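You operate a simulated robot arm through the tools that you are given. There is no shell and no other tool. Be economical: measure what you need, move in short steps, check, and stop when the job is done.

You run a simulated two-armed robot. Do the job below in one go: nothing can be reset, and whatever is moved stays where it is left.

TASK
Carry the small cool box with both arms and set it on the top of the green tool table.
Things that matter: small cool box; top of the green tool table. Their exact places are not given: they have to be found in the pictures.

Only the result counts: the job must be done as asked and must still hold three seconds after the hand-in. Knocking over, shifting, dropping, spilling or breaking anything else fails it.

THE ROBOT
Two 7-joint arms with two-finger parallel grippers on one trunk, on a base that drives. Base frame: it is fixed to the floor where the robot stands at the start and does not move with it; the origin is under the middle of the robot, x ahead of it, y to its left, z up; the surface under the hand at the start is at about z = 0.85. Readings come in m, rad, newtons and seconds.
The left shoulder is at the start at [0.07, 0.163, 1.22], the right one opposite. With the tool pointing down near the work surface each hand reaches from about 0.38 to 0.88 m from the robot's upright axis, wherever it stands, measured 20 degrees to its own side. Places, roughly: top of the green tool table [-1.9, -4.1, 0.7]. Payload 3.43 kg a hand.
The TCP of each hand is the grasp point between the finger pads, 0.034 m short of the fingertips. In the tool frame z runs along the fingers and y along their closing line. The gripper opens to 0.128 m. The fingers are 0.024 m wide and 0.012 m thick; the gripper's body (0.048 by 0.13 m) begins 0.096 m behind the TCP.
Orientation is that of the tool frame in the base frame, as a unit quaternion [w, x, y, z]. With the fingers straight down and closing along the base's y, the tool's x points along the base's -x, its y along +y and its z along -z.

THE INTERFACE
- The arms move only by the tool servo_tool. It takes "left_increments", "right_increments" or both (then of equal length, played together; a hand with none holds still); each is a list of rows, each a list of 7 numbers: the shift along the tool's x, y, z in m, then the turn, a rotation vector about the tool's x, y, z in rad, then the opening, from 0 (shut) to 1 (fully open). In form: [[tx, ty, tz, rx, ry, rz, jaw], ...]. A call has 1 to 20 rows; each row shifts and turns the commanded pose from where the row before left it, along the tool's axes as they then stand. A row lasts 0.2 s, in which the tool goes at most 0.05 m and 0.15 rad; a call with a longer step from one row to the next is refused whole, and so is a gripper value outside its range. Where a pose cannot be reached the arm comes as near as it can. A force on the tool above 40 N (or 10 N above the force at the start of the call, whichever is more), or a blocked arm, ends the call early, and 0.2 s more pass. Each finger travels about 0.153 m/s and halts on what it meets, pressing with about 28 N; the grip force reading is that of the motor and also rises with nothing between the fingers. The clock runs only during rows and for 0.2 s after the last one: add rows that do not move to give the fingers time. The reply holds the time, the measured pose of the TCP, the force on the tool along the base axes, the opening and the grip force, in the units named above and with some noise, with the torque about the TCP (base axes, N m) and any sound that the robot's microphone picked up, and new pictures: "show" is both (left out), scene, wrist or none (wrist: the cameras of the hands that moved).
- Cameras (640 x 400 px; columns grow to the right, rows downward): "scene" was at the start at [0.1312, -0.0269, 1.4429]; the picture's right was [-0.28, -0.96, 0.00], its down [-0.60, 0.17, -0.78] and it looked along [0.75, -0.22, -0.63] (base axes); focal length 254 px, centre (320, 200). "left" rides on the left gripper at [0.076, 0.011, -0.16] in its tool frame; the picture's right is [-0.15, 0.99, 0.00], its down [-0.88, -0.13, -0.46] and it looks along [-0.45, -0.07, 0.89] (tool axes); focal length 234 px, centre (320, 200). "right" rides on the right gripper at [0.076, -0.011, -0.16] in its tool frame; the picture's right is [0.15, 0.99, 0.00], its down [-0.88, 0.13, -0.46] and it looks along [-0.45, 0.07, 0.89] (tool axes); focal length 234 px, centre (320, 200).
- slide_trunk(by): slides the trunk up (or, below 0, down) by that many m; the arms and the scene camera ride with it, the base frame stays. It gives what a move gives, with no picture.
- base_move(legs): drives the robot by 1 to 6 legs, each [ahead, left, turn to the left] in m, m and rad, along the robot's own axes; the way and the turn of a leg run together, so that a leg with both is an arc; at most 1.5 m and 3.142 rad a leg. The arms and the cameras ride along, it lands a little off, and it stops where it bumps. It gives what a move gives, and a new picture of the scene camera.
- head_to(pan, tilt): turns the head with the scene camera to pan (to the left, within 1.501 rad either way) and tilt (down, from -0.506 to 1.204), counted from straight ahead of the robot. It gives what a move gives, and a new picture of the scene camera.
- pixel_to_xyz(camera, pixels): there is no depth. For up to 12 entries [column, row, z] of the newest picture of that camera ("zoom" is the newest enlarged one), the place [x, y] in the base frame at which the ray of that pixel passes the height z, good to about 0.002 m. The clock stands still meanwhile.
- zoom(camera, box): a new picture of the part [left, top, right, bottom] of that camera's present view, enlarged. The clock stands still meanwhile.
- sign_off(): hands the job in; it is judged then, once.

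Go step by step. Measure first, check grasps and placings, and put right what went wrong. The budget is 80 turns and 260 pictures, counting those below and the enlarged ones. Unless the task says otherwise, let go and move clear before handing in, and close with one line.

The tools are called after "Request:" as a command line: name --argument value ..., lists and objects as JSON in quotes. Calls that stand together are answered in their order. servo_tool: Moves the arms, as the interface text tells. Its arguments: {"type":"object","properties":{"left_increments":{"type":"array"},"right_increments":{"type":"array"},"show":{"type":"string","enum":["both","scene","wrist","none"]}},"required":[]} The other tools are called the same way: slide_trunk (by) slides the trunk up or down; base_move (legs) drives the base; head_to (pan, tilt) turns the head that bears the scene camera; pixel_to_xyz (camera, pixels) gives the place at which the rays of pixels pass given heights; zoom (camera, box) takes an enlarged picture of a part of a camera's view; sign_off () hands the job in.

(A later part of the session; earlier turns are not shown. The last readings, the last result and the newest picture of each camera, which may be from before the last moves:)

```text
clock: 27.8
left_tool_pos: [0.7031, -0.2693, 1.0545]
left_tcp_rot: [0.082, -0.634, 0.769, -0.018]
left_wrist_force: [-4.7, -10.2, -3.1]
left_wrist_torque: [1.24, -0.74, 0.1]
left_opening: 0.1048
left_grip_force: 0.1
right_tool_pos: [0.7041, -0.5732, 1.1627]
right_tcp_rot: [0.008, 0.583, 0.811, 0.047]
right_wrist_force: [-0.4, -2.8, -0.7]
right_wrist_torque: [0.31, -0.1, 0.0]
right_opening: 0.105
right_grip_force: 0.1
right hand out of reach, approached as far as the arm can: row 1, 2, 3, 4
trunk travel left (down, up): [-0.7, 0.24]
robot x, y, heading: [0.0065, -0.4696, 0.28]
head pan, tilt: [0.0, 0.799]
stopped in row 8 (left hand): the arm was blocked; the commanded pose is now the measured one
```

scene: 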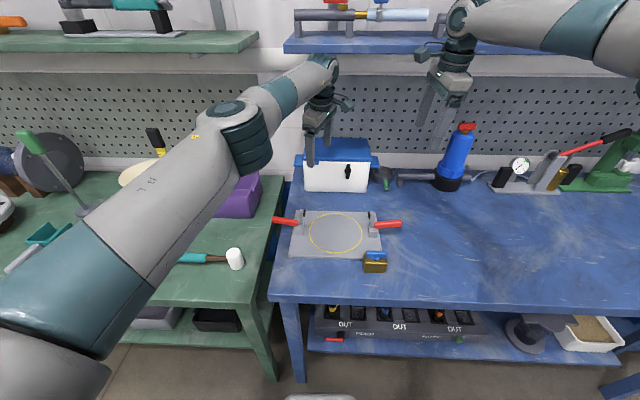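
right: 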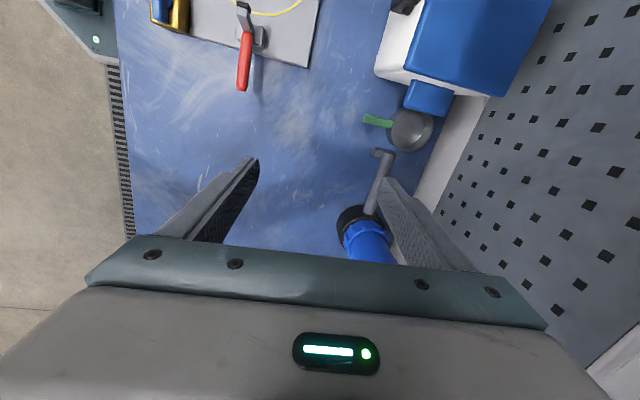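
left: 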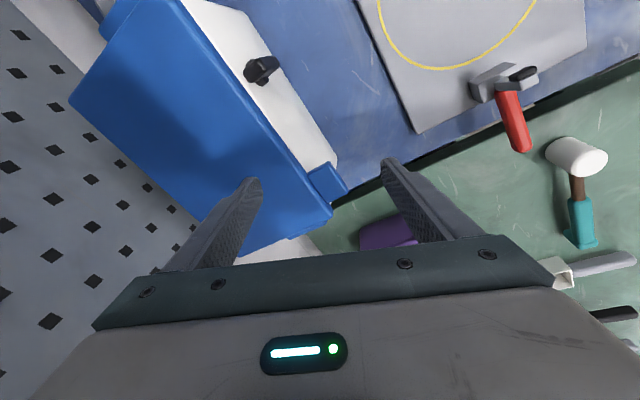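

Both arms meet joint limits in the pinch-from-above pose. Better plan: point the hands forward and take each tab over-and-under from the front. First raise and back both hands off.

Request:
servo_tool --left_increments '[[0, 0, -0.02, 0, 0, 0, 0.82], [0, 0, -0.03, 0, 0, 0, 0.82], [0, 0, -0.03, 0, 0, 0, 0.82], [0.018, 0.04, 0, 0, 0, 0, 0.82], [0.018, 0.04, 0, 0, 0, 0, 0.82], [0.018, 0.04, 0, 0, 0, 0, 0.82], [0.018, 0.04, 0, 0, 0, 0, 0.82], [0.018, 0.04, 0, 0, 0, 0, 0.82]]' --right_increments '[[0, 0, 0, 0, 0, 0, 0.82], [0, 0, 0, 0, 0, 0, 0.82], [0, 0, 0, 0, 0, 0, 0.82], [0.004, -0.045, 0, 0, 0, 0, 0.82], [0.004, -0.045, 0, 0, 0, 0, 0.82], [0.004, -0.045, 0, 0, 0, 0, 0.82], [0.004, -0.045, 0, 0, 0, 0, 0.82], [0.004, -0.045, 0, 0, 0, 0, 0.82]]' --show "scene"

```text
clock: 28.1
left_tool_pos: [0.7266, -0.3003, 1.0306]
left_tcp_rot: [0.062, -0.587, 0.807, -0.025]
left_wrist_force: [16.8, -18.0, 66.9]
left_wrist_torque: [-1.79, -3.49, -0.41]
left_opening: 0.1194
left_grip_force: 9.7
right_tool_pos: [0.7433, -0.5776, 1.1657]
right_tcp_rot: [-0.004, 0.578, 0.814, 0.06]
right_wrist_force: [-138.4, 23.3, 9.5]
right_wrist_torque: [-6.64, -19.12, -1.89]
right_opening: 0.1049
right_grip_force: 0.1
trunk travel left (down, up): [-0.7, 0.24]
robot x, y, heading: [0.0028, -0.4698, 0.265]
head pan, tilt: [0.0, 0.799]
stopped in row 1 (left hand): the arm was blocked; the commanded pose is now the measured one
```

scene: 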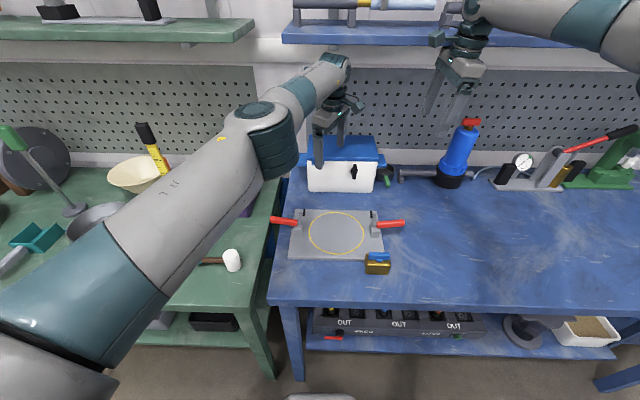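

Contact: right wrist/arm likely touching the overhanging shelf, left fingers pressing near the lid. Let it settle with a head move first.

Request:
head_to --pan 0.0 --tilt 0.6

```text
clock: 28.9
left_tool_pos: [0.7257, -0.2897, 1.0299]
left_tcp_rot: [0.063, -0.593, 0.802, -0.016]
left_wrist_force: [5.3, -12.6, 54.9]
left_wrist_torque: [-1.64, -2.21, -0.36]
left_opening: 0.109
left_grip_force: 3.8
right_tool_pos: [0.7451, -0.5774, 1.1664]
right_tcp_rot: [-0.002, 0.581, 0.812, 0.06]
right_wrist_force: [-139.9, 14.3, -9.8]
right_wrist_torque: [-1.9, -20.89, -0.78]
right_opening: 0.1048
right_grip_force: 0.0
trunk travel left (down, up): [-0.7, 0.24]
robot x, y, heading: [0.0102, -0.469, 0.265]
head pan, tilt: [0.0, 0.6]
```

scene: 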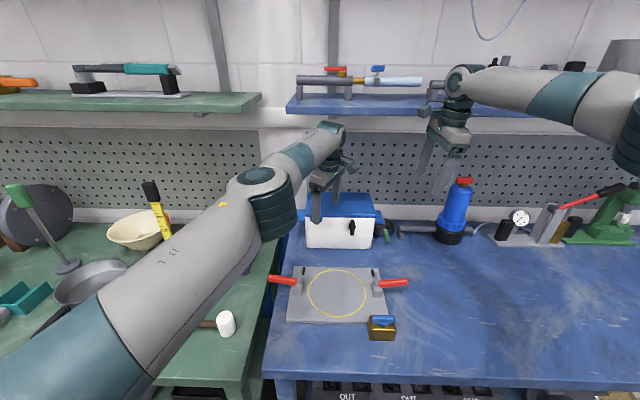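

The right wrist is pressing the shelf's front edge. Back the right hand straight off.

Request:
servo_tool --right_increments '[[0.002, -0.02, 0, 0, 0, 0, 0.82], [0.003, -0.03, 0, 0, 0, 0, 0.82], [0.004, -0.04, 0, 0, 0, 0, 0.82], [0.004, -0.04, 0, 0, 0, 0, 0.82], [0.004, -0.04, 0, 0, 0, 0, 0.82], [0.004, -0.04, 0, 0, 0, 0, 0.82]]' --show "scene"

```text
clock: 29.2
left_tool_pos: [0.722, -0.2761, 1.0263]
left_tcp_rot: [0.07, -0.589, 0.804, -0.033]
left_wrist_force: [33.6, -45.2, 99.6]
left_wrist_torque: [-2.84, -4.34, -1.77]
left_opening: 0.1278
left_grip_force: 20.1
right_tool_pos: [0.7425, -0.5841, 1.17]
right_tcp_rot: [-0.013, 0.55, 0.834, 0.05]
right_wrist_force: [-175.6, 33.3, -156.0]
right_wrist_torque: [-12.18, -18.25, 4.79]
right_opening: 0.1048
right_grip_force: 0.1
trunk travel left (down, up): [-0.7, 0.24]
robot x, y, heading: [-0.0046, -0.4614, 0.279]
head pan, tilt: [0.0, 0.6]
stopped in row 1 (left hand): the arm was blocked; the commanded pose is now the measured one
```

scene: 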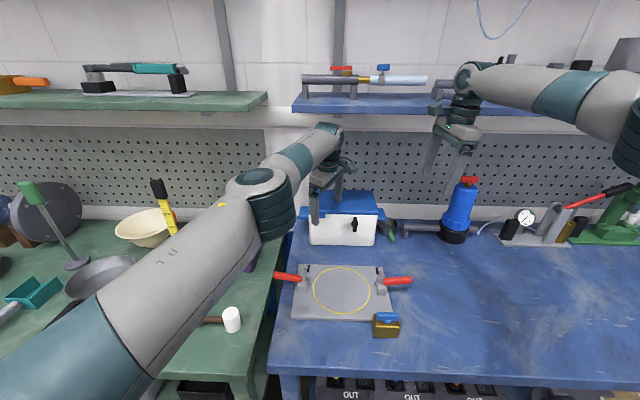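

The left fingertips press the lid; lift the left hand while easing right back.

Request:
servo_tool --left_increments '[[0, 0, -0.02, 0, 0, 0, 1], [0, 0, -0.03, 0, 0, 0, 1], [0, 0, -0.03, 0, 0, 0, 1]]' --right_increments '[[0.0, -0.03, 0.01, 0, 0, 0, 0.82], [0.003, -0.03, 0, 0, 0, 0, 0.82], [0.004, -0.04, 0, 0, 0, 0, 0.82]]' --show "none"

```text
clock: 29.4
left_tool_pos: [0.7213, -0.2627, 1.0229]
left_tcp_rot: [0.077, -0.586, 0.805, -0.049]
left_wrist_force: [11.1, -42.2, 160.9]
left_wrist_torque: [-6.41, -10.52, -2.09]
left_opening: 0.1281
left_grip_force: 0.2
right_tool_pos: [0.7368, -0.5923, 1.1699]
right_tcp_rot: [-0.027, 0.523, 0.851, 0.038]
right_wrist_force: [-185.2, 36.3, -159.9]
right_wrist_torque: [-12.97, -19.09, 4.67]
right_opening: 0.1048
right_grip_force: 0.1
trunk travel left (down, up): [-0.7, 0.24]
robot x, y, heading: [-0.0167, -0.4606, 0.284]
head pan, tilt: [0.0, 0.6]
stopped in row 1 (left hand): the force on the tool passed its limit at 222 N (the readings are from after the stop); the commanded pose is now the measured one
```

Settle again, then back the base off to free the right hand from the shelf edge.

Request:
head_to --pan 0.0 --tilt 0.65

Request:
base_move --legs '[[-0.03, 0, 0]]'

```text
clock: 30.1
left_tool_pos: [0.7176, -0.2531, 1.0258]
left_tcp_rot: [0.078, -0.593, 0.801, -0.039]
left_wrist_force: [-22.9, -22.8, 156.8]
left_wrist_torque: [-5.18, -9.18, -2.24]
left_opening: 0.1281
left_grip_force: 0.1
right_tool_pos: [0.7371, -0.5925, 1.171]
right_tcp_rot: [-0.027, 0.527, 0.849, 0.037]
right_wrist_force: [-194.2, 22.8, -187.6]
right_wrist_torque: [-8.78, -20.1, 1.65]
right_opening: 0.105
right_grip_force: 0.1
trunk travel left (down, up): [-0.7, 0.24]
robot x, y, heading: [-0.0152, -0.4614, 0.287]
head pan, tilt: [0.0, 0.649]
```

scene: 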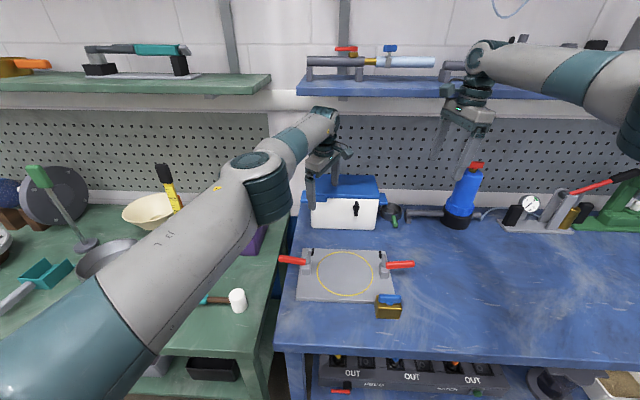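

```text
clock: 30.9
left_tool_pos: [0.7032, -0.2436, 1.0253]
left_tcp_rot: [0.078, -0.6, 0.796, -0.035]
left_wrist_force: [-50.2, -4.2, 223.0]
left_wrist_torque: [-6.95, -15.62, -2.16]
left_opening: 0.1279
left_grip_force: 0.1
right_tool_pos: [0.741, -0.5884, 1.1691]
right_tcp_rot: [-0.021, 0.556, 0.829, 0.049]
right_wrist_force: [-154.7, 10.1, -112.3]
right_wrist_torque: [-6.64, -16.8, 1.8]
right_opening: 0.1051
right_grip_force: 0.0
trunk travel left (down, up): [-0.7, 0.24]
robot x, y, heading: [-0.0411, -0.4619, 0.303]
head pan, tilt: [0.0, 0.649]
```

scene: 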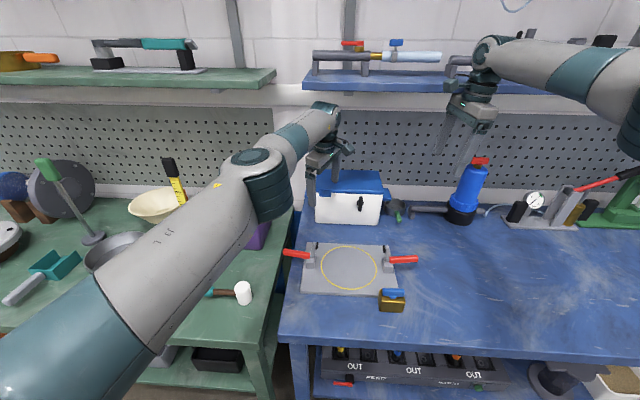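

Right-hand load falls as the base backs. Continue backing.

Request:
base_move --legs '[[-0.07, 0, -0.03]]'

```text
clock: 31.5
left_tool_pos: [0.6979, -0.2192, 1.0233]
left_tcp_rot: [0.081, -0.596, 0.797, -0.053]
left_wrist_force: [-21.5, -2.9, 106.4]
left_wrist_torque: [-3.79, -8.23, -2.38]
left_opening: 0.128
left_grip_force: 0.2
right_tool_pos: [0.7323, -0.5963, 1.1737]
right_tcp_rot: [-0.049, 0.541, 0.839, 0.028]
right_wrist_force: [-176.9, 11.8, -35.0]
right_wrist_torque: [-4.48, -29.24, -1.84]
right_opening: 0.1052
right_grip_force: 0.0
trunk travel left (down, up): [-0.7, 0.24]
robot x, y, heading: [-0.0684, -0.4603, 0.306]
head pan, tilt: [0.0, 0.649]
stopped in leg 1: the force on the tool passed its limit at 364 N (the readings are from after the stop); the commanded pose is now the measured one
```

scene: 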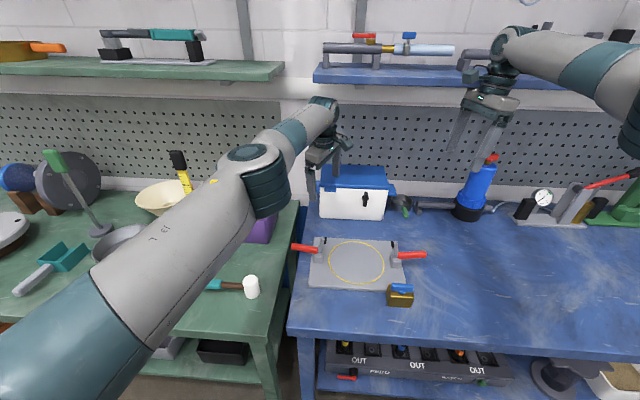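

Request:
zoom --camera "scene" --box '[430, 10, 590, 110]'

Request:
zoom --camera "scene" --box '[270, 80, 430, 240]'

```text
4.00 times, centred on (510, 60) of scene
```

zoom: 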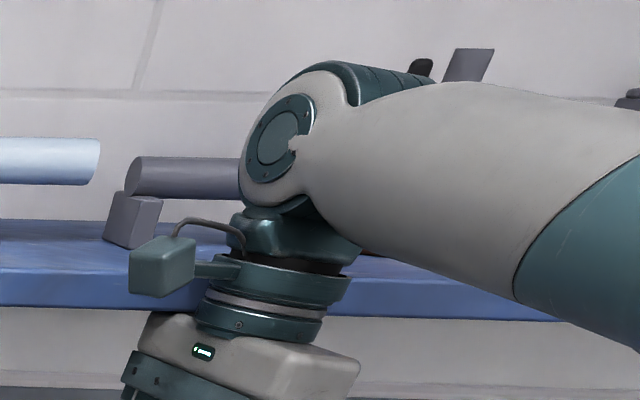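

```text
2.50 times, centred on (350, 160) of scene
```

zoom: 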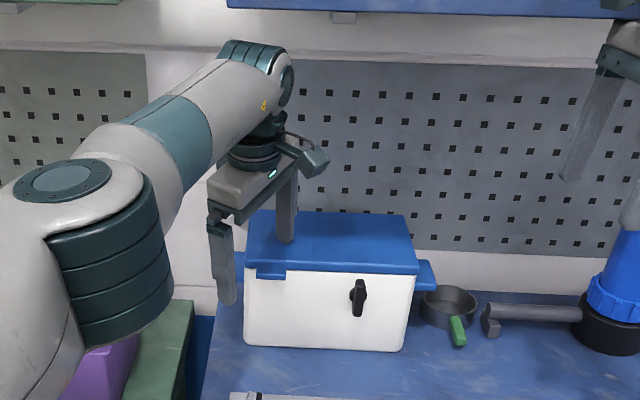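

Right wrist is against the shelf's edge, left rear finger on the lid. Try firmer simultaneous retreat: right back, left up.

Request:
servo_tool --left_increments '[[0, 0, -0.05, 0, 0, 0, 1], [0, 0, -0.05, 0, 0, 0, 1]]' --right_increments '[[0.006, -0.049, 0, 0, 0, 0, 0.82], [0.006, -0.049, 0, 0, 0, 0, 0.82]]' --show "none"

Request:
head_to --pan 0.0 --tilt 0.7

```text
clock: 32.3
left_tool_pos: [0.7233, -0.215, 1.0435]
left_tcp_rot: [0.036, -0.604, 0.796, -0.021]
left_wrist_force: [0.6, 0.5, -0.8]
left_wrist_torque: [0.02, 0.0, 0.01]
left_opening: 0.1279
left_grip_force: 0.0
right_tool_pos: [0.6923, -0.6183, 1.1363]
right_tcp_rot: [-0.066, 0.537, 0.841, 0.014]
right_wrist_force: [-0.1, 0.3, 0.5]
right_wrist_torque: [0.04, -0.01, -0.02]
right_opening: 0.1047
right_grip_force: 0.0
trunk travel left (down, up): [-0.7, 0.24]
robot x, y, heading: [-0.0524, -0.4546, 0.312]
head pan, tilt: [0.0, 0.649]
stopped in row 2 (left hand): the arm was blocked; the commanded pose is now the measured one
```

```text
clock: 33.0
left_tool_pos: [0.7225, -0.2156, 1.0441]
left_tcp_rot: [0.036, -0.603, 0.797, -0.023]
left_wrist_force: [-1.1, 0.1, 0.6]
left_wrist_torque: [-0.02, -0.02, 0.03]
left_opening: 0.128
left_grip_force: 0.0
right_tool_pos: [0.6929, -0.6172, 1.1348]
right_tcp_rot: [-0.065, 0.538, 0.84, 0.014]
right_wrist_force: [0.2, -0.7, 0.1]
right_wrist_torque: [-0.03, 0.01, 0.01]
right_opening: 0.1051
right_grip_force: 0.0
trunk travel left (down, up): [-0.7, 0.24]
robot x, y, heading: [-0.0523, -0.4559, 0.311]
head pan, tilt: [0.0, 0.7]
```

scene: 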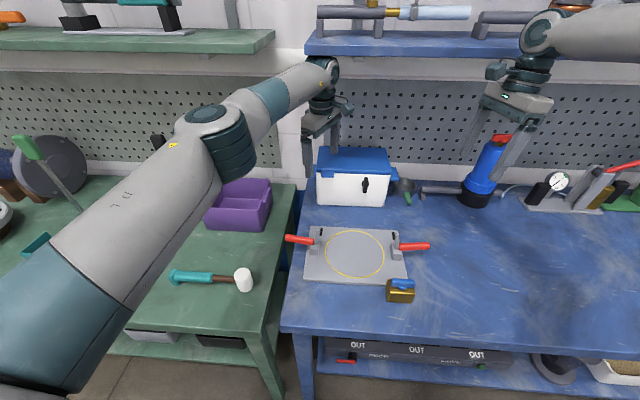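

Both hands are free. Raise trunk 2 cm and back the robot away from bench and shelf.

Request:
slide_trunk --by 0.02

Request:
base_move --legs '[[-0.3, 0, 0]]'

```text
clock: 33.6
left_tool_pos: [0.7163, -0.2165, 1.044]
left_tcp_rot: [0.025, -0.603, 0.797, -0.017]
left_wrist_force: [-0.3, 0.0, 1.1]
left_wrist_torque: [0.0, -0.03, 0.01]
left_opening: 0.1279
left_grip_force: 0.1
right_tool_pos: [0.6909, -0.6165, 1.155]
right_tcp_rot: [-0.065, 0.538, 0.84, 0.015]
right_wrist_force: [0.1, -0.8, -0.3]
right_wrist_torque: [-0.02, -0.01, -0.03]
right_opening: 0.1052
right_grip_force: 0.0
trunk travel left (down, up): [-0.72, 0.22]
robot x, y, heading: [-0.0541, -0.4561, 0.312]
head pan, tilt: [0.0, 0.7]
```

```text
clock: 34.9
left_tool_pos: [0.6351, -0.2335, 1.0693]
left_tcp_rot: [0.036, -0.635, 0.771, -0.023]
left_wrist_force: [0.9, -1.5, -1.0]
left_wrist_torque: [0.22, 0.06, 0.06]
left_opening: 0.1281
left_grip_force: 0.0
right_tool_pos: [0.5898, -0.6579, 1.1486]
right_tcp_rot: [-0.068, 0.54, 0.839, 0.013]
right_wrist_force: [0.2, 0.7, -0.9]
right_wrist_torque: [-0.09, 0.09, 0.04]
right_opening: 0.1049
right_grip_force: 0.0
trunk travel left (down, up): [-0.72, 0.22]
robot x, y, heading: [-0.1609, -0.4995, 0.308]
head pan, tilt: [0.0, 0.7]
stopped in leg 1: the robot was blocked; the commanded pose is now the measured one
```

scene: 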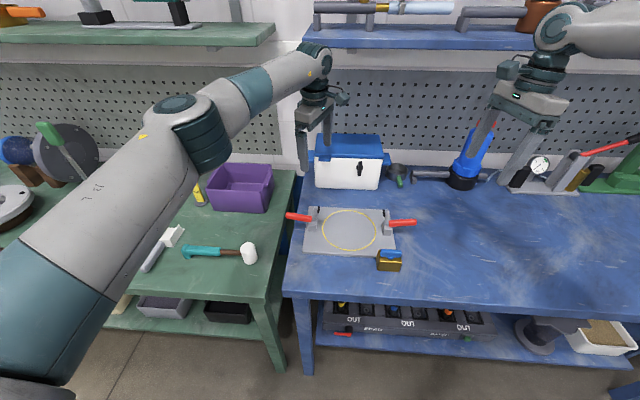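

Request:
zoom --camera "scene" --box '[230, 10, 390, 110]'

Request:
zoom --camera "scene" --box '[480, 0, 640, 100]'

```text
4.00 times, centred on (310, 60) of scene
```

zoom: 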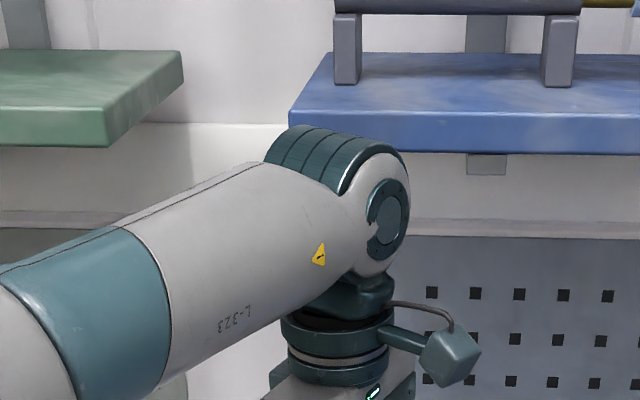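

```text
4.00 times, centred on (560, 50) of scene
```

zoom: 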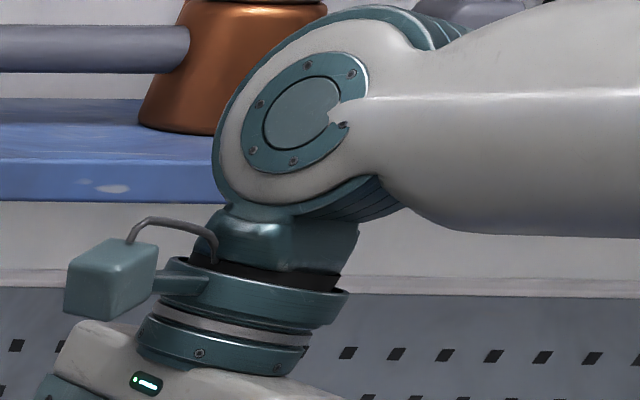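

The left wrist had been under the shelf; it looks clear now. Keep backing.

Request:
base_move --legs '[[-0.2, 0, 0]]'

```text
clock: 36.5
left_tool_pos: [0.4084, -0.3049, 1.0917]
left_tcp_rot: [0.05, -0.632, 0.772, -0.03]
left_wrist_force: [-0.2, 0.2, 0.6]
left_wrist_torque: [0.02, -0.01, -0.01]
left_opening: 0.1282
left_grip_force: 0.1
right_tool_pos: [0.3581, -0.7321, 1.1677]
right_tcp_rot: [-0.059, 0.541, 0.838, 0.026]
right_wrist_force: [-0.2, 0.2, -0.1]
right_wrist_torque: [-0.03, -0.02, 0.01]
right_opening: 0.105
right_grip_force: 0.0
trunk travel left (down, up): [-0.72, 0.22]
robot x, y, heading: [-0.3578, -0.5593, 0.304]
head pan, tilt: [0.0, 0.7]
```

scene: 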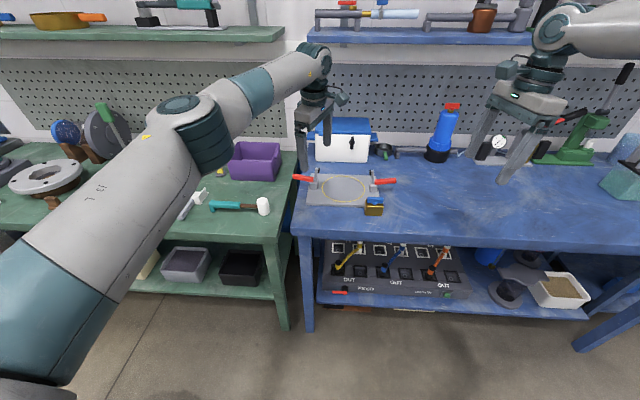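

Clear of everything. Now tilt both hands to point forward (rotation about tool x keeps the closing line turning vertical).

Request:
servo_tool --left_increments '[[0, 0, 0, 0, 0, 0, 0.7], [0, 0, 0, 0, 0, 0, 0.7], [0, 0, 0, 0, 0, 0, 0.7], [0, 0, 0, 0.13, 0, 0, 0.7], [0, 0, 0, 0.13, 0, 0, 0.7], [0, 0, 0, 0.13, 0, 0, 0.7], [0, 0, 0, 0.13, 0, 0, 0.7], [0, 0, 0, 0.13, 0, 0, 0.7], [0, 0, 0, 0.13, 0, 0, 0.7], [0, 0, 0, 0.13, 0, 0, 0.7], [0, 0, 0, 0.13, 0, 0, 0.7], [0, 0, 0, 0.13, 0, 0, 0.7], [0, 0, 0, 0.13, 0, 0, 0.7], [0, 0, 0, 0.13, 0, 0, 0.7], [0, 0, 0, 0.13, 0, 0, 0.7]]' --right_increments '[[0, 0.045, 0, 0, 0, 0, 0.7], [0, 0.045, 0, 0, 0, 0, 0.7], [0, 0.045, 0, 0, 0, 0, 0.7], [0, 0, 0, -0.13, 0, 0, 0.7], [0, 0, 0, -0.13, 0, 0, 0.7], [0, 0, 0, -0.13, 0, 0, 0.7], [0, 0, 0, -0.13, 0, 0, 0.7], [0, 0, 0, -0.13, 0, 0, 0.7], [0, 0, 0, -0.13, 0, 0, 0.7], [0, 0, 0, -0.13, 0, 0, 0.7], [0, 0, 0, -0.13, 0, 0, 0.7], [0, 0, 0, -0.13, 0, 0, 0.7], [0, 0, 0, -0.13, 0, 0, 0.7], [0, 0, 0, -0.13, 0, 0, 0.7], [0, 0, 0, -0.13, 0, 0, 0.7]]' --show "scene"

```text
clock: 39.7
left_tool_pos: [0.4068, -0.3038, 1.0946]
left_tcp_rot: [-0.481, 0.413, -0.528, 0.565]
left_wrist_force: [-0.7, 0.1, 1.4]
left_wrist_torque: [-0.04, 0.02, -0.01]
left_opening: 0.0895
left_grip_force: 0.1
right_tool_pos: [0.4559, -0.7646, 1.2945]
right_tcp_rot: [0.333, 0.425, 0.593, 0.598]
right_wrist_force: [0.2, 0.0, -0.4]
right_wrist_torque: [-0.03, 0.02, 0.0]
right_opening: 0.0895
right_grip_force: 0.0
right hand out of reach, approached as far as the arm can: row 3, 13, 14, 15
trunk travel left (down, up): [-0.72, 0.22]
robot x, y, heading: [-0.3616, -0.5597, 0.305]
head pan, tilt: [0.0, 0.7]
```

scene: 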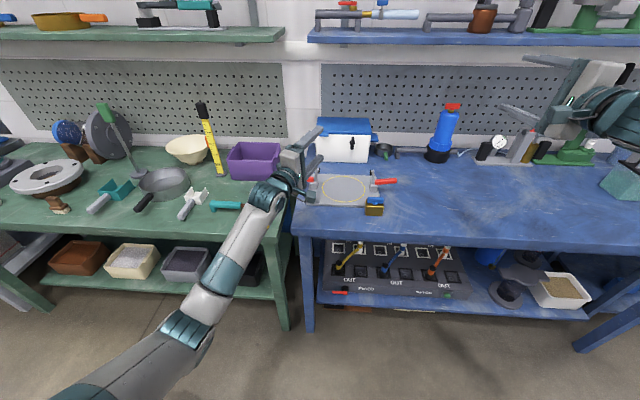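

Left points forward; right stopped high. Bring the right hand down and inward, and left out to its side with yaw fix.

Request:
servo_tool --left_increments '[[-0.018, -0.003, -0.037, 0, 0, 0, 0.7], [-0.018, -0.003, -0.037, 0, 0, 0, 0.7], [-0.018, -0.003, -0.037, 0, 0, 0, 0.7], [-0.018, -0.003, -0.037, 0, 0, 0, 0.7], [-0.018, -0.003, -0.037, 0, 0, 0, 0.7], [0, 0, 0, -0.1, 0, 0, 0.7], [0, 0, 0, 0, -0.1083, 0, 0.7], [0, 0, 0, 0, -0.1083, 0, 0.7], [0, 0, 0, 0, -0.1083, 0, 0.7], [0, 0, 0, 0, -0.1083, 0, 0.7]]' --right_increments '[[0.029, -0.036, -0.0013, 0, 0, 0, 0.7], [0.029, -0.036, -0.0013, 0, 0, 0, 0.7], [0.029, -0.036, -0.0013, 0, 0, 0, 0.7], [0.029, -0.036, -0.0013, 0, 0, 0, 0.7], [0.029, -0.036, -0.0013, 0, 0, 0, 0.7], [0.029, -0.036, -0.0013, 0, 0, 0, 0.7], [0.029, -0.036, -0.0013, 0, 0, 0, 0.7], [0.029, -0.036, -0.0013, 0, 0, 0, 0.7], [0.029, -0.036, -0.0013, 0, 0, 0, 0.7], [0, 0, 0, 0, 0, 0, 0.7]]' --show "scene"

```text
clock: 42.1
left_tool_pos: [0.2149, -0.0855, 1.0852]
left_tcp_rot: [0.622, -0.507, 0.481, -0.353]
left_wrist_force: [0.5, -0.4, -0.1]
left_wrist_torque: [-0.03, -0.01, -0.02]
left_opening: 0.0896
left_grip_force: 0.1
left hand out of reach, approached as far as the arm can: row 10
right_tool_pos: [0.3048, -0.7423, 1.3119]
right_tcp_rot: [0.338, 0.423, 0.586, 0.603]
right_wrist_force: [0.4, 0.0, 0.1]
right_wrist_torque: [0.01, 0.03, -0.01]
right_opening: 0.0894
right_grip_force: 0.1
right hand out of reach, approached as far as the arm can: row 1, 2, 3, 4, 5, 6, 7, 8, 9
trunk travel left (down, up): [-0.72, 0.22]
robot x, y, heading: [-0.3583, -0.5576, 0.308]
head pan, tilt: [0.0, 0.7]
stopped in row 10 (left hand): the arm was blocked; the commanded pose is now the measured one
```

scene: 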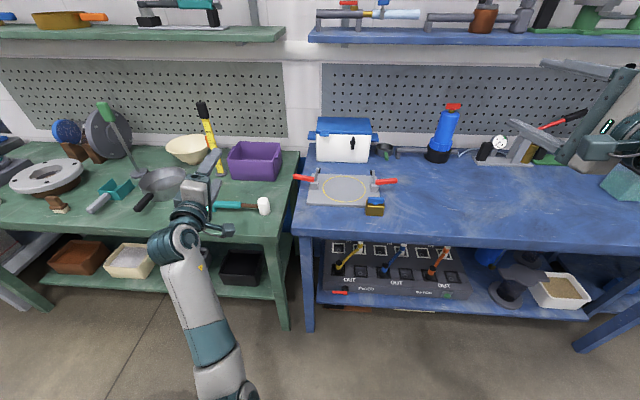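

Left is good. Right arm is stuck on a wrist limit; flip its roll by 180° (same grip line).

Request:
servo_tool --right_increments '[[0, 0, 0, 0, 0, -0.15, 0.7], [0, 0, 0, 0, 0, -0.15, 0.7], [0, 0, 0, 0, 0, -0.15, 0.7], [0, 0, 0, 0, 0, -0.15, 0.7], [0, 0, 0, 0, 0, -0.15, 0.7], [0, 0, 0, 0, 0, -0.15, 0.7], [0, 0, 0, 0, 0, -0.15, 0.7], [0, 0, 0, 0, 0, -0.15, 0.7], [0, 0, 0, 0, 0, -0.15, 0.7], [0, 0, 0, 0, 0, -0.15, 0.7], [0, 0, 0, 0, 0, -0.15, 0.7], [0, 0, 0, 0, 0, -0.15, 0.7], [0, 0, 0, 0, 0, -0.15, 0.7], [0, 0, 0, 0, 0, -0.15, 0.7], [0, 0, 0, 0, 0, -0.15, 0.7], [0, 0, 0, 0, 0, -0.15, 0.7], [0, 0, 0, 0, 0, -0.15, 0.7], [0, 0, 0, 0, 0, -0.15, 0.7], [0, 0, 0, 0, 0, -0.15, 0.7], [0, 0, 0, 0, 0, -0.15, 0.7]]' --show "scene"

```text
clock: 46.3
left_tool_pos: [0.2166, -0.0879, 1.0858]
left_tcp_rot: [0.622, -0.506, 0.482, -0.353]
left_wrist_force: [-0.7, 0.3, -0.2]
left_wrist_torque: [-0.02, 0.0, 0.0]
left_opening: 0.0898
left_grip_force: 0.0
right_tool_pos: [0.307, -0.7438, 1.3133]
right_tcp_rot: [0.625, -0.555, 0.463, -0.294]
right_wrist_force: [0.0, -0.1, -0.2]
right_wrist_torque: [0.04, 0.02, 0.0]
right_opening: 0.0895
right_grip_force: 0.1
trunk travel left (down, up): [-0.72, 0.22]
robot x, y, heading: [-0.3573, -0.5561, 0.304]
head pan, tilt: [0.0, 0.7]
```

scene: 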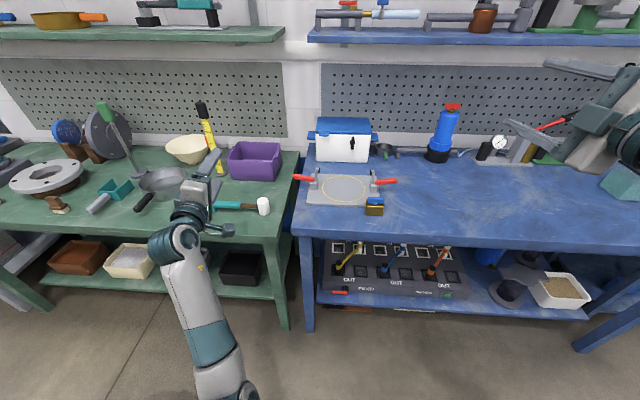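

Now lower the right hand and bring it inward.

Request:
servo_tool --right_increments '[[-0.0184, 0.0414, 0.0053, 0, 0, 0, 0.7], [-0.0184, 0.0414, 0.0053, 0, 0, 0, 0.7], [-0.0184, 0.0414, 0.0053, 0, 0, 0, 0.7], [-0.0184, 0.0414, 0.0053, 0, 0, 0, 0.7], [-0.0184, 0.0414, 0.0053, 0, 0, 0, 0.7], [-0.0184, 0.0414, 0.0053, 0, 0, 0, 0.7], [-0.0184, 0.0414, 0.0053, 0, 0, 0, 0.7]]' --show "scene"

```text
clock: 47.9
left_tool_pos: [0.2156, -0.0892, 1.0865]
left_tcp_rot: [0.622, -0.506, 0.482, -0.353]
left_wrist_force: [0.2, -1.0, 0.3]
left_wrist_torque: [0.02, 0.04, 0.04]
left_opening: 0.0895
left_grip_force: 0.0
right_tool_pos: [0.2804, -0.5817, 1.0949]
right_tcp_rot: [0.626, -0.554, 0.465, -0.292]
right_wrist_force: [-0.3, 0.0, 0.4]
right_wrist_torque: [0.01, -0.01, 0.02]
right_opening: 0.0896
right_grip_force: 0.1
right hand out of reach, approached as far as the arm can: row 2, 3, 7
trunk travel left (down, up): [-0.72, 0.22]
robot x, y, heading: [-0.3615, -0.5562, 0.309]
head pan, tilt: [0.0, 0.7]
```

scene: 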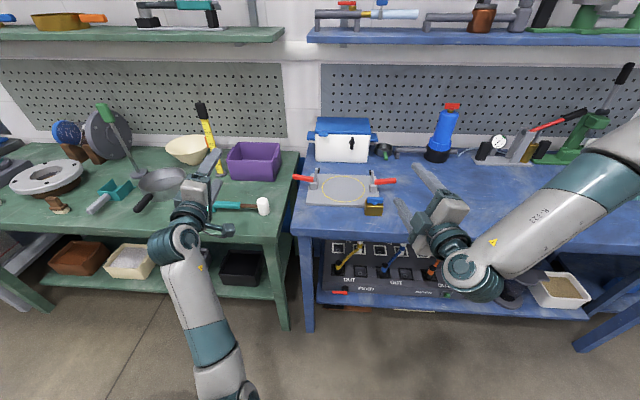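

Excellent — both hands now point forward. Trim orientations to the box yaw, then look closely at the clamps that lie under the approach path.

Request:
servo_tool --left_increments '[[0, 0, 0, -0.008, 0.033, -0.1225, 0.7], [0, 0, 0, -0.008, 0.033, -0.1225, 0.7], [0, 0, 0, 0, 0, 0, 0.7]]' --right_increments '[[0, 0, 0, 0.024, 0.067, -0.085, 0.7], [0, 0, 0, 0.024, 0.067, -0.085, 0.7], [0, 0, 0, 0.024, 0.067, -0.085, 0.7]]' --show "scene"

Request:
zoom --camera "scene" --box '[270, 100, 430, 220]'

```text
clock: 48.7
left_tool_pos: [0.2164, -0.088, 1.0844]
left_tcp_rot: [-0.551, 0.555, -0.44, 0.442]
left_wrist_force: [-0.1, 0.4, -1.2]
left_wrist_torque: [-0.01, -0.01, 0.0]
left_opening: 0.0894
left_grip_force: 0.1
right_tool_pos: [0.2934, -0.6043, 1.1249]
right_tcp_rot: [-0.553, 0.555, -0.439, 0.44]
right_wrist_force: [0.8, 0.1, -0.1]
right_wrist_torque: [-0.02, -0.03, 0.0]
right_opening: 0.0894
right_grip_force: 0.0
right hand out of reach, approached as far as the arm can: row 1, 2, 3
trunk travel left (down, up): [-0.72, 0.22]
robot x, y, heading: [-0.3584, -0.5609, 0.31]
head pan, tilt: [0.0, 0.7]
```

scene: 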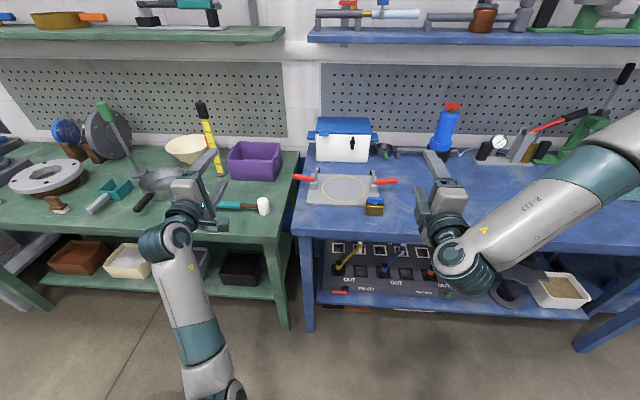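

```text
3.33 times, centred on (350, 160) of scene
```

zoom: 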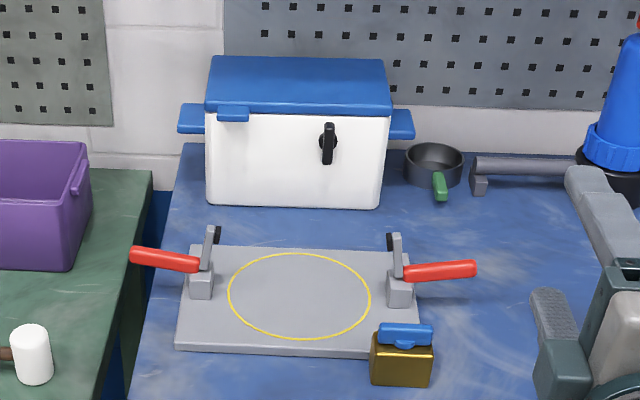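

Request:
pixel_to_xyz --camera "zoom" --pixels '[[201, 298, 0.87], [213, 228, 0.92], [213, 228, 0.95], [132, 255, 0.9], [476, 268, 0.9], [402, 304, 0.87], [397, 234, 0.92], [397, 234, 0.95], [405, 345, 0.93], [405, 385, 0.85]]'

Request:
pixel_to_xyz --camera "zoom" --pixels '[[178, 130, 0.943], [184, 104, 0.943], [414, 135, 0.943], [410, 110, 0.943], [205, 107, 0.995], [392, 112, 0.995], [382, 60, 0.995], [213, 56, 0.995], [207, 204, 0.85], [380, 208, 0.85], [80, 270, 0.85], [88, 150, 0.95]]'

```text
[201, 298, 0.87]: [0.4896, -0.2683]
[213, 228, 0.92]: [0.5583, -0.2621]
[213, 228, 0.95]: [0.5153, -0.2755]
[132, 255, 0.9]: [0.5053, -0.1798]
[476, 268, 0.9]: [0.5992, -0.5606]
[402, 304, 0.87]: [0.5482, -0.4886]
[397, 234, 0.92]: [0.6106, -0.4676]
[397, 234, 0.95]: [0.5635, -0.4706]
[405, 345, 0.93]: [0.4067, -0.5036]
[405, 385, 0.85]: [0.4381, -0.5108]
```

```text
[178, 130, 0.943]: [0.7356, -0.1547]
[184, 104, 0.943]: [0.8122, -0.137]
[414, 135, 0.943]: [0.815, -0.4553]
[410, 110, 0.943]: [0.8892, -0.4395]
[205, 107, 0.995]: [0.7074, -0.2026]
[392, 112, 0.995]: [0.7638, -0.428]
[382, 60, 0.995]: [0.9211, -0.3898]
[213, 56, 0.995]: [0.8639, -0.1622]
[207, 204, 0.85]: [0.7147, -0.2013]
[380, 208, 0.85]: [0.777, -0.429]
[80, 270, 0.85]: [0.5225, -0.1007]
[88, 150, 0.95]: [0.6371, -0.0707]
```

Clamp posts reach z≈0.955 right where the wrists would pass, so I'll pitch the hands 20° down and use a higher trunk. The box now sits at ≈(0.8135,-0.296), yaw ≈0.25. Raise the trunk, pitch and lower the hands in free space.

Request:
slide_trunk --by 0.2

Request:
servo_tool --left_increments '[[0, 0, 0, -0.117, -0.01, 0, 0.7], [0, 0, 0, -0.117, -0.01, 0, 0.7], [0, 0, 0, -0.117, 0, 0, 0.7], [0.015, 0.0313, 0.0114, 0, 0, 0, 0.7], [0.015, 0.0313, 0.0114, 0, 0, 0, 0.7], [0.015, 0.0313, 0.0114, 0, 0, 0, 0.7], [0.015, 0.0313, 0.0114, 0, 0, 0, 0.7], [0.015, 0.0313, 0.0114, 0, 0, 0, 0.7], [0.015, 0.0313, 0.0114, 0, 0, 0, 0.7]]' --right_increments '[[0, 0, 0, -0.117, -0.01, 0, 0.7], [0, 0, 0, -0.117, -0.01, 0, 0.7], [0, 0, 0, -0.117, 0, 0, 0.7], [-0.01, 0.0342, 0.0231, 0, 0, 0, 0.7], [-0.01, 0.0342, 0.0231, 0, 0, 0, 0.7], [-0.01, 0.0342, 0.0231, 0, 0, 0, 0.7], [-0.01, 0.0342, 0.0231, 0, 0, 0, 0.7], [-0.01, 0.0342, 0.0231, 0, 0, 0, 0.7], [-0.01, 0.0342, 0.0231, 0, 0, 0, 0.7]]' --show "scene"

```text
clock: 50.9
left_tool_pos: [0.2172, -0.0873, 1.2854]
left_tcp_rot: [-0.552, 0.555, -0.439, 0.441]
left_wrist_force: [1.0, 0.4, -0.3]
left_wrist_torque: [-0.01, -0.03, -0.02]
left_opening: 0.0897
left_grip_force: 0.1
right_tool_pos: [0.2941, -0.6031, 1.3229]
right_tcp_rot: [-0.554, 0.555, -0.44, 0.439]
right_wrist_force: [-0.8, -0.1, -0.3]
right_wrist_torque: [-0.02, -0.01, 0.02]
right_opening: 0.0897
right_grip_force: 0.1
trunk travel left (down, up): [-0.92, 0.02]
robot x, y, heading: [-0.3589, -0.5562, 0.309]
head pan, tilt: [0.0, 0.7]
```

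```text
clock: 52.5
left_tool_pos: [0.2712, -0.0897, 1.2493]
left_tcp_rot: [0.566, -0.558, 0.45, -0.408]
left_wrist_force: [0.1, -0.4, -0.5]
left_wrist_torque: [0.01, -0.01, 0.0]
left_opening: 0.0894
left_grip_force: 0.2
left hand out of reach, approached as far as the arm can: row 2, 3
right_tool_pos: [0.338, -0.6064, 1.2199]
right_tcp_rot: [-0.451, 0.649, -0.503, 0.35]
right_wrist_force: [0.7, -0.5, -0.1]
right_wrist_torque: [0.03, -0.01, -0.01]
right_opening: 0.0896
right_grip_force: 0.0
right hand out of reach, approached as far as the arm can: row 5, 6, 7, 8
trunk travel left (down, up): [-0.92, 0.02]
robot x, y, heading: [-0.3619, -0.559, 0.308]
head pan, tilt: [0.0, 0.7]
stopped in row 8 (left hand): the arm was blocked; the commanded pose is now the measured one
```

scene: 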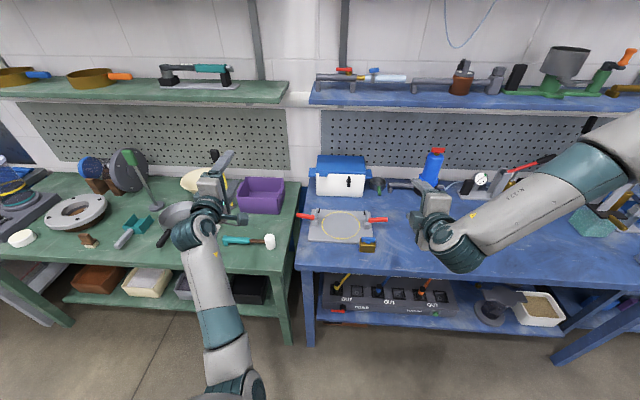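

Left is on a wrist limit with its x-axis inward; roll it 180° to mirror the right hand.

Request:
servo_tool --left_increments '[[0, 0, 0, 0, 0, 0.15, 0.7], [0, 0, 0, 0, 0, 0.15, 0.7], [0, 0, 0, 0, 0, 0.15, 0.7], [0, 0, 0, 0, 0, 0.15, 0.7], [0, 0, 0, 0, 0, 0.15, 0.7], [0, 0, 0, 0, 0, 0.15, 0.7], [0, 0, 0, 0, 0, 0.15, 0.7], [0, 0, 0, 0, 0, 0.15, 0.7], [0, 0, 0, 0, 0, 0.15, 0.7], [0, 0, 0, 0, 0, 0.15, 0.7], [0, 0, 0, 0, 0, 0.15, 0.7], [0, 0, 0, 0, 0, 0.15, 0.7], [0, 0, 0, 0, 0, 0.15, 0.7], [0, 0, 0, 0, 0, 0.15, 0.7], [0, 0, 0, 0, 0, 0.15, 0.7], [0, 0, 0, 0, 0, 0.15, 0.7], [0, 0, 0, 0, 0, 0.15, 0.7], [0, 0, 0, 0, 0, 0.15, 0.7], [0, 0, 0, 0, 0, 0.15, 0.7], [0, 0, 0, 0, 0, 0.15, 0.7]]' --show "scene"

```text
clock: 56.7
left_tool_pos: [0.269, -0.0898, 1.2495]
left_tcp_rot: [0.702, -0.19, 0.685, -0.047]
left_wrist_force: [0.0, -0.7, 0.8]
left_wrist_torque: [-0.03, 0.02, 0.0]
left_opening: 0.0896
left_grip_force: 0.0
left hand out of reach, approached as far as the arm can: row 7, 8, 9, 10, 11, 12, 13, 14, 15, 16, 17, 18, 19, 20
right_tool_pos: [0.3362, -0.6046, 1.221]
right_tcp_rot: [-0.452, 0.648, -0.503, 0.35]
right_wrist_force: [0.3, 0.2, 0.5]
right_wrist_torque: [0.01, 0.01, 0.0]
right_opening: 0.0894
right_grip_force: 0.0
trunk travel left (down, up): [-0.92, 0.02]
robot x, y, heading: [-0.3616, -0.5573, 0.305]
head pan, tilt: [0.0, 0.7]
```

scene: 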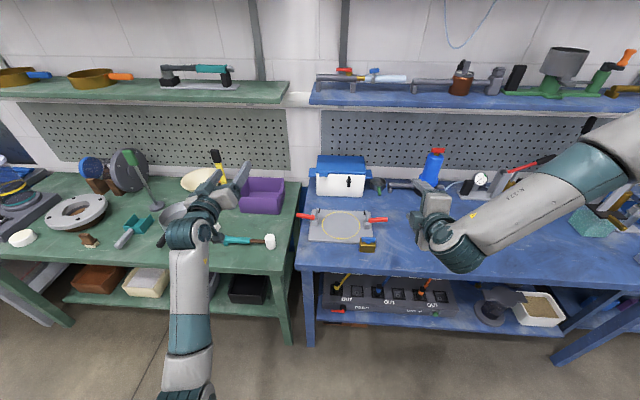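

Left can't roll further in this elbow posture. Bring it back to the neutral tool-down pose to recover a good arm posture.

Request:
servo_tool --left_increments '[[0, 0, 0, 0, 0, -0.15, 0.7], [0, 0, 0, 0, 0, -0.15, 0.7], [0, 0, 0, 0, 0, -0.15, 0.7], [0, 0, 0, 0, 0, -0.15, 0.7], [0, 0, 0, 0, 0, -0.15, 0.7], [0, 0, 0, 0, 0, -0.15, 0.7], [0, 0, 0, 0, 0, -0.15, 0.7], [0, 0, 0, 0, 0, -0.15, 0.7], [0, 0, 0, 0, 0, -0.15, 0.7], [0, 0, 0, 0, 0.143, 0, 0.7], [0, 0, 0, 0, 0.143, 0, 0.7], [0, 0, 0, 0, 0.143, 0, 0.7], [0, 0, 0, 0, 0.143, 0, 0.7], [0, 0, 0, 0, 0.143, 0, 0.7], [0, 0, 0, 0, 0.143, 0, 0.7], [0, 0, 0, 0, 0.143, 0, 0.7], [0, 0, 0, 0, 0.143, 0, 0.7], [0, 0, 0, 0, 0.143, 0, 0.7], [0, 0, 0, 0, 0.143, 0, 0.7], [0, 0, 0, 0, 0.143, 0, 0.7]]' --show "scene"

```text
clock: 60.9
left_tool_pos: [0.2576, -0.1045, 1.2568]
left_tcp_rot: [-0.07, 0.071, -0.662, 0.743]
left_wrist_force: [0.5, -0.2, -1.0]
left_wrist_torque: [-0.04, -0.01, -0.04]
left_opening: 0.0896
left_grip_force: 0.0
left hand out of reach, approached as far as the arm can: row 20
right_tool_pos: [0.3375, -0.6083, 1.2195]
right_tcp_rot: [-0.451, 0.648, -0.504, 0.35]
right_wrist_force: [-0.3, -0.4, 0.1]
right_wrist_torque: [0.01, 0.03, 0.01]
right_opening: 0.0896
right_grip_force: 0.2
trunk travel left (down, up): [-0.92, 0.02]
robot x, y, heading: [-0.3606, -0.5568, 0.309]
head pan, tilt: [0.0, 0.7]
```

scene: 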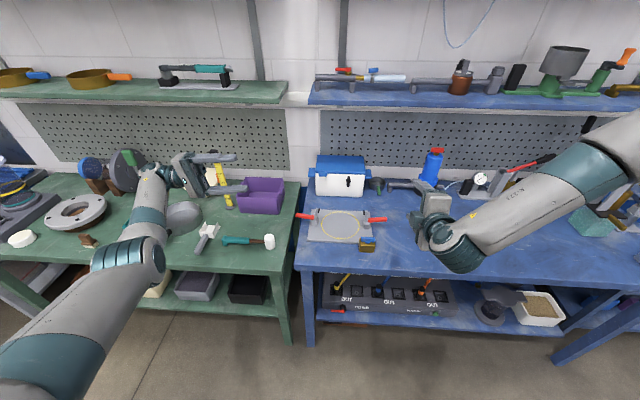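

The left arm is now in a natural posture, hand pointing inward. Yaw it to point forward from here.

Request:
servo_tool --left_increments '[[0, 0, 0, 0, -0.145, 0, 0.7], [0, 0, 0, 0, -0.145, 0, 0.7], [0, 0, 0, 0, -0.145, 0, 0.7], [0, 0, 0, 0, -0.145, 0, 0.7], [0, 0, 0, 0, -0.145, 0, 0.7], [0, 0, 0, 0, -0.145, 0, 0.7], [0, 0, 0, 0, -0.145, 0, 0.7], [0, 0, 0, 0, -0.145, 0, 0.7], [0, 0, 0, 0, -0.145, 0, 0.7], [0, 0, 0, 0, -0.145, 0, 0.7]]' --show "scene"

```text
clock: 63.1
left_tool_pos: [0.2555, -0.1021, 1.2588]
left_tcp_rot: [-0.494, 0.545, -0.447, 0.509]
left_wrist_force: [0.4, 0.0, -0.5]
left_wrist_torque: [0.0, -0.04, 0.02]
left_opening: 0.0896
left_grip_force: 0.1
right_tool_pos: [0.3361, -0.6073, 1.2204]
right_tcp_rot: [-0.452, 0.648, -0.503, 0.35]
right_wrist_force: [-0.3, 0.2, 0.5]
right_wrist_torque: [0.03, -0.01, 0.02]
right_opening: 0.0895
right_grip_force: 0.1
trunk travel left (down, up): [-0.92, 0.02]
robot x, y, heading: [-0.3601, -0.5604, 0.306]
head pan, tilt: [0.0, 0.7]
```

scene: 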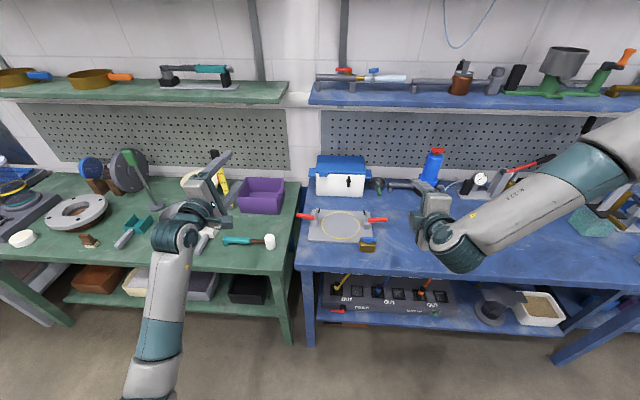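

Reached cleanly. Test pitch-down on left and straight descent on both.

Request:
servo_tool --left_increments '[[0, 0, 0, -0.117, 0, 0, 0.7], [0, 0, 0, -0.117, 0, 0, 0.7], [0, 0, 0, -0.117, 0, 0, 0.7], [0, 0.0376, 0.0137, 0, 0, 0, 0.7], [0, 0.0376, 0.0137, 0, 0, 0, 0.7], [0, 0.0376, 0.0137, 0, 0, 0, 0.7], [0, 0.0376, 0.0137, 0, 0, 0, 0.7]]' --right_increments '[[0, 0.0376, 0.0137, 0, 0, 0, 0.7], [0, 0.0376, 0.0137, 0, 0, 0, 0.7], [0, 0.0376, 0.0137, 0, 0, 0, 0.7], [0, 0, 0, 0, 0, 0, 0.7], [0, 0, 0, 0, 0, 0, 0.7], [0, 0, 0, 0, 0, 0, 0.7], [0, 0, 0, 0, 0, 0, 0.7]]' --show "scene"

```text
clock: 64.7
left_tool_pos: [0.2568, -0.1215, 1.0987]
left_tcp_rot: [-0.391, 0.623, -0.529, 0.423]
left_wrist_force: [-0.6, 1.0, 0.1]
left_wrist_torque: [0.01, 0.01, -0.02]
left_opening: 0.0899
left_grip_force: 0.1
right_tool_pos: [0.3467, -0.6545, 1.1835]
right_tcp_rot: [-0.452, 0.649, -0.503, 0.349]
right_wrist_force: [-0.6, 1.1, -0.7]
right_wrist_torque: [0.02, 0.01, -0.01]
right_opening: 0.0895
right_grip_force: 0.0
right hand out of reach, approached as far as the arm can: row 1, 2, 3
trunk travel left (down, up): [-0.92, 0.02]
robot x, y, heading: [-0.3595, -0.5542, 0.309]
head pan, tilt: [0.0, 0.7]
```

scene: 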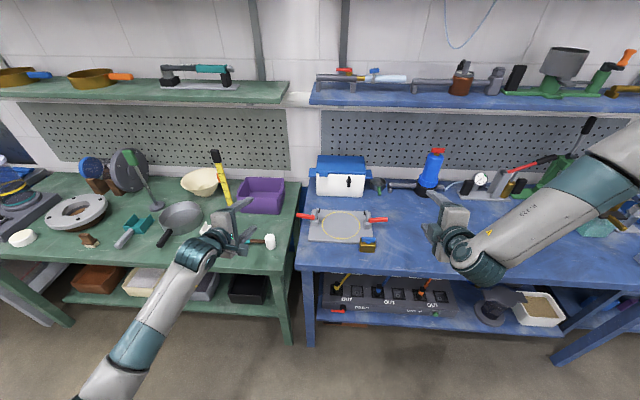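

Left works now. Do the same for the right: roll it over (mirror of the left), then swing inward and back to reset its elbow.

Request:
servo_tool --right_increments '[[0, 0, 0, 0, 0, 0.15, 0.7], [0, 0, 0, 0, 0, 0.15, 0.7], [0, 0, 0, 0, 0, 0.15, 0.7], [0, 0, 0, 0, 0, 0.15, 0.7], [0, 0, 0, 0, 0, 0.15, 0.7], [0, 0, 0, 0, 0, 0.15, 0.7], [0, 0, 0, 0, 0, 0.15, 0.7], [0, 0, 0, 0, 0, 0.15, 0.7], [0, 0, 0, 0, 0, 0.15, 0.7], [0, 0, 0, 0, 0, 0.15, 0.7], [0, 0, 0, 0, 0, 0.15, 0.7], [0, 0, 0, 0, 0, 0.15, 0.7], [0, 0, 0, 0, 0, 0.15, 0.7], [0, 0, 0, 0, 0, 0.15, 0.7], [0, 0, 0, 0, 0, 0.15, 0.7], [0, 0, 0, 0, 0, 0.15, 0.7], [0, 0, 0, 0, 0, 0.15, 0.7], [0, 0, 0, 0, 0, 0.15, 0.7], [0, 0, 0, 0, 0, 0.15, 0.7], [0, 0, 0, 0, 0, 0.14, 0.7]]' --show "none"

Request:
servo_tool --right_increments '[[0, 0, 0, 0, 0.145, 0, 0.7], [0, 0, 0, 0, 0.145, 0, 0.7], [0, 0, 0, 0, 0.145, 0, 0.7], [0, 0, 0, 0, 0.145, 0, 0.7], [0, 0, 0, 0, 0.145, 0, 0.7], [0, 0, 0, 0, 0.145, 0, 0.7], [0, 0, 0, 0, 0.145, 0, 0.7], [0, 0, 0, 0, 0.145, 0, 0.7]]' --show "scene"

```text
clock: 68.9
left_tool_pos: [0.2572, -0.1228, 1.0992]
left_tcp_rot: [-0.39, 0.624, -0.529, 0.423]
left_wrist_force: [-0.2, 1.1, 0.2]
left_wrist_torque: [0.0, 0.03, 0.01]
left_opening: 0.0898
left_grip_force: 0.0
right_tool_pos: [0.3549, -0.7404, 1.3307]
right_tcp_rot: [0.382, 0.451, 0.688, 0.422]
right_wrist_force: [-0.6, 0.2, -0.7]
right_wrist_torque: [0.0, -0.04, 0.0]
right_opening: 0.0897
right_grip_force: 0.1
right hand out of reach, approached as far as the arm can: row 14, 15, 16, 17, 18, 19, 20
trunk travel left (down, up): [-0.92, 0.02]
robot x, y, heading: [-0.3584, -0.5588, 0.31]
head pan, tilt: [0.0, 0.7]
```

```text
clock: 70.7
left_tool_pos: [0.2598, -0.1212, 1.0961]
left_tcp_rot: [-0.389, 0.624, -0.529, 0.423]
left_wrist_force: [-0.6, 0.0, 0.5]
left_wrist_torque: [0.02, -0.02, -0.01]
left_opening: 0.0895
left_grip_force: 0.0
right_tool_pos: [0.3569, -0.7377, 1.3285]
right_tcp_rot: [-0.056, 0.147, 0.784, 0.601]
right_wrist_force: [-0.6, 0.5, -0.5]
right_wrist_torque: [0.01, 0.03, 0.01]
right_opening: 0.0894
right_grip_force: 0.0
trunk travel left (down, up): [-0.92, 0.02]
robot x, y, heading: [-0.3592, -0.5584, 0.306]
head pan, tilt: [0.0, 0.7]
```

scene: 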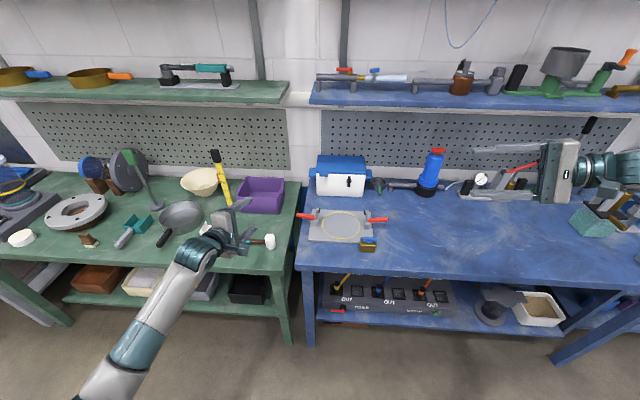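

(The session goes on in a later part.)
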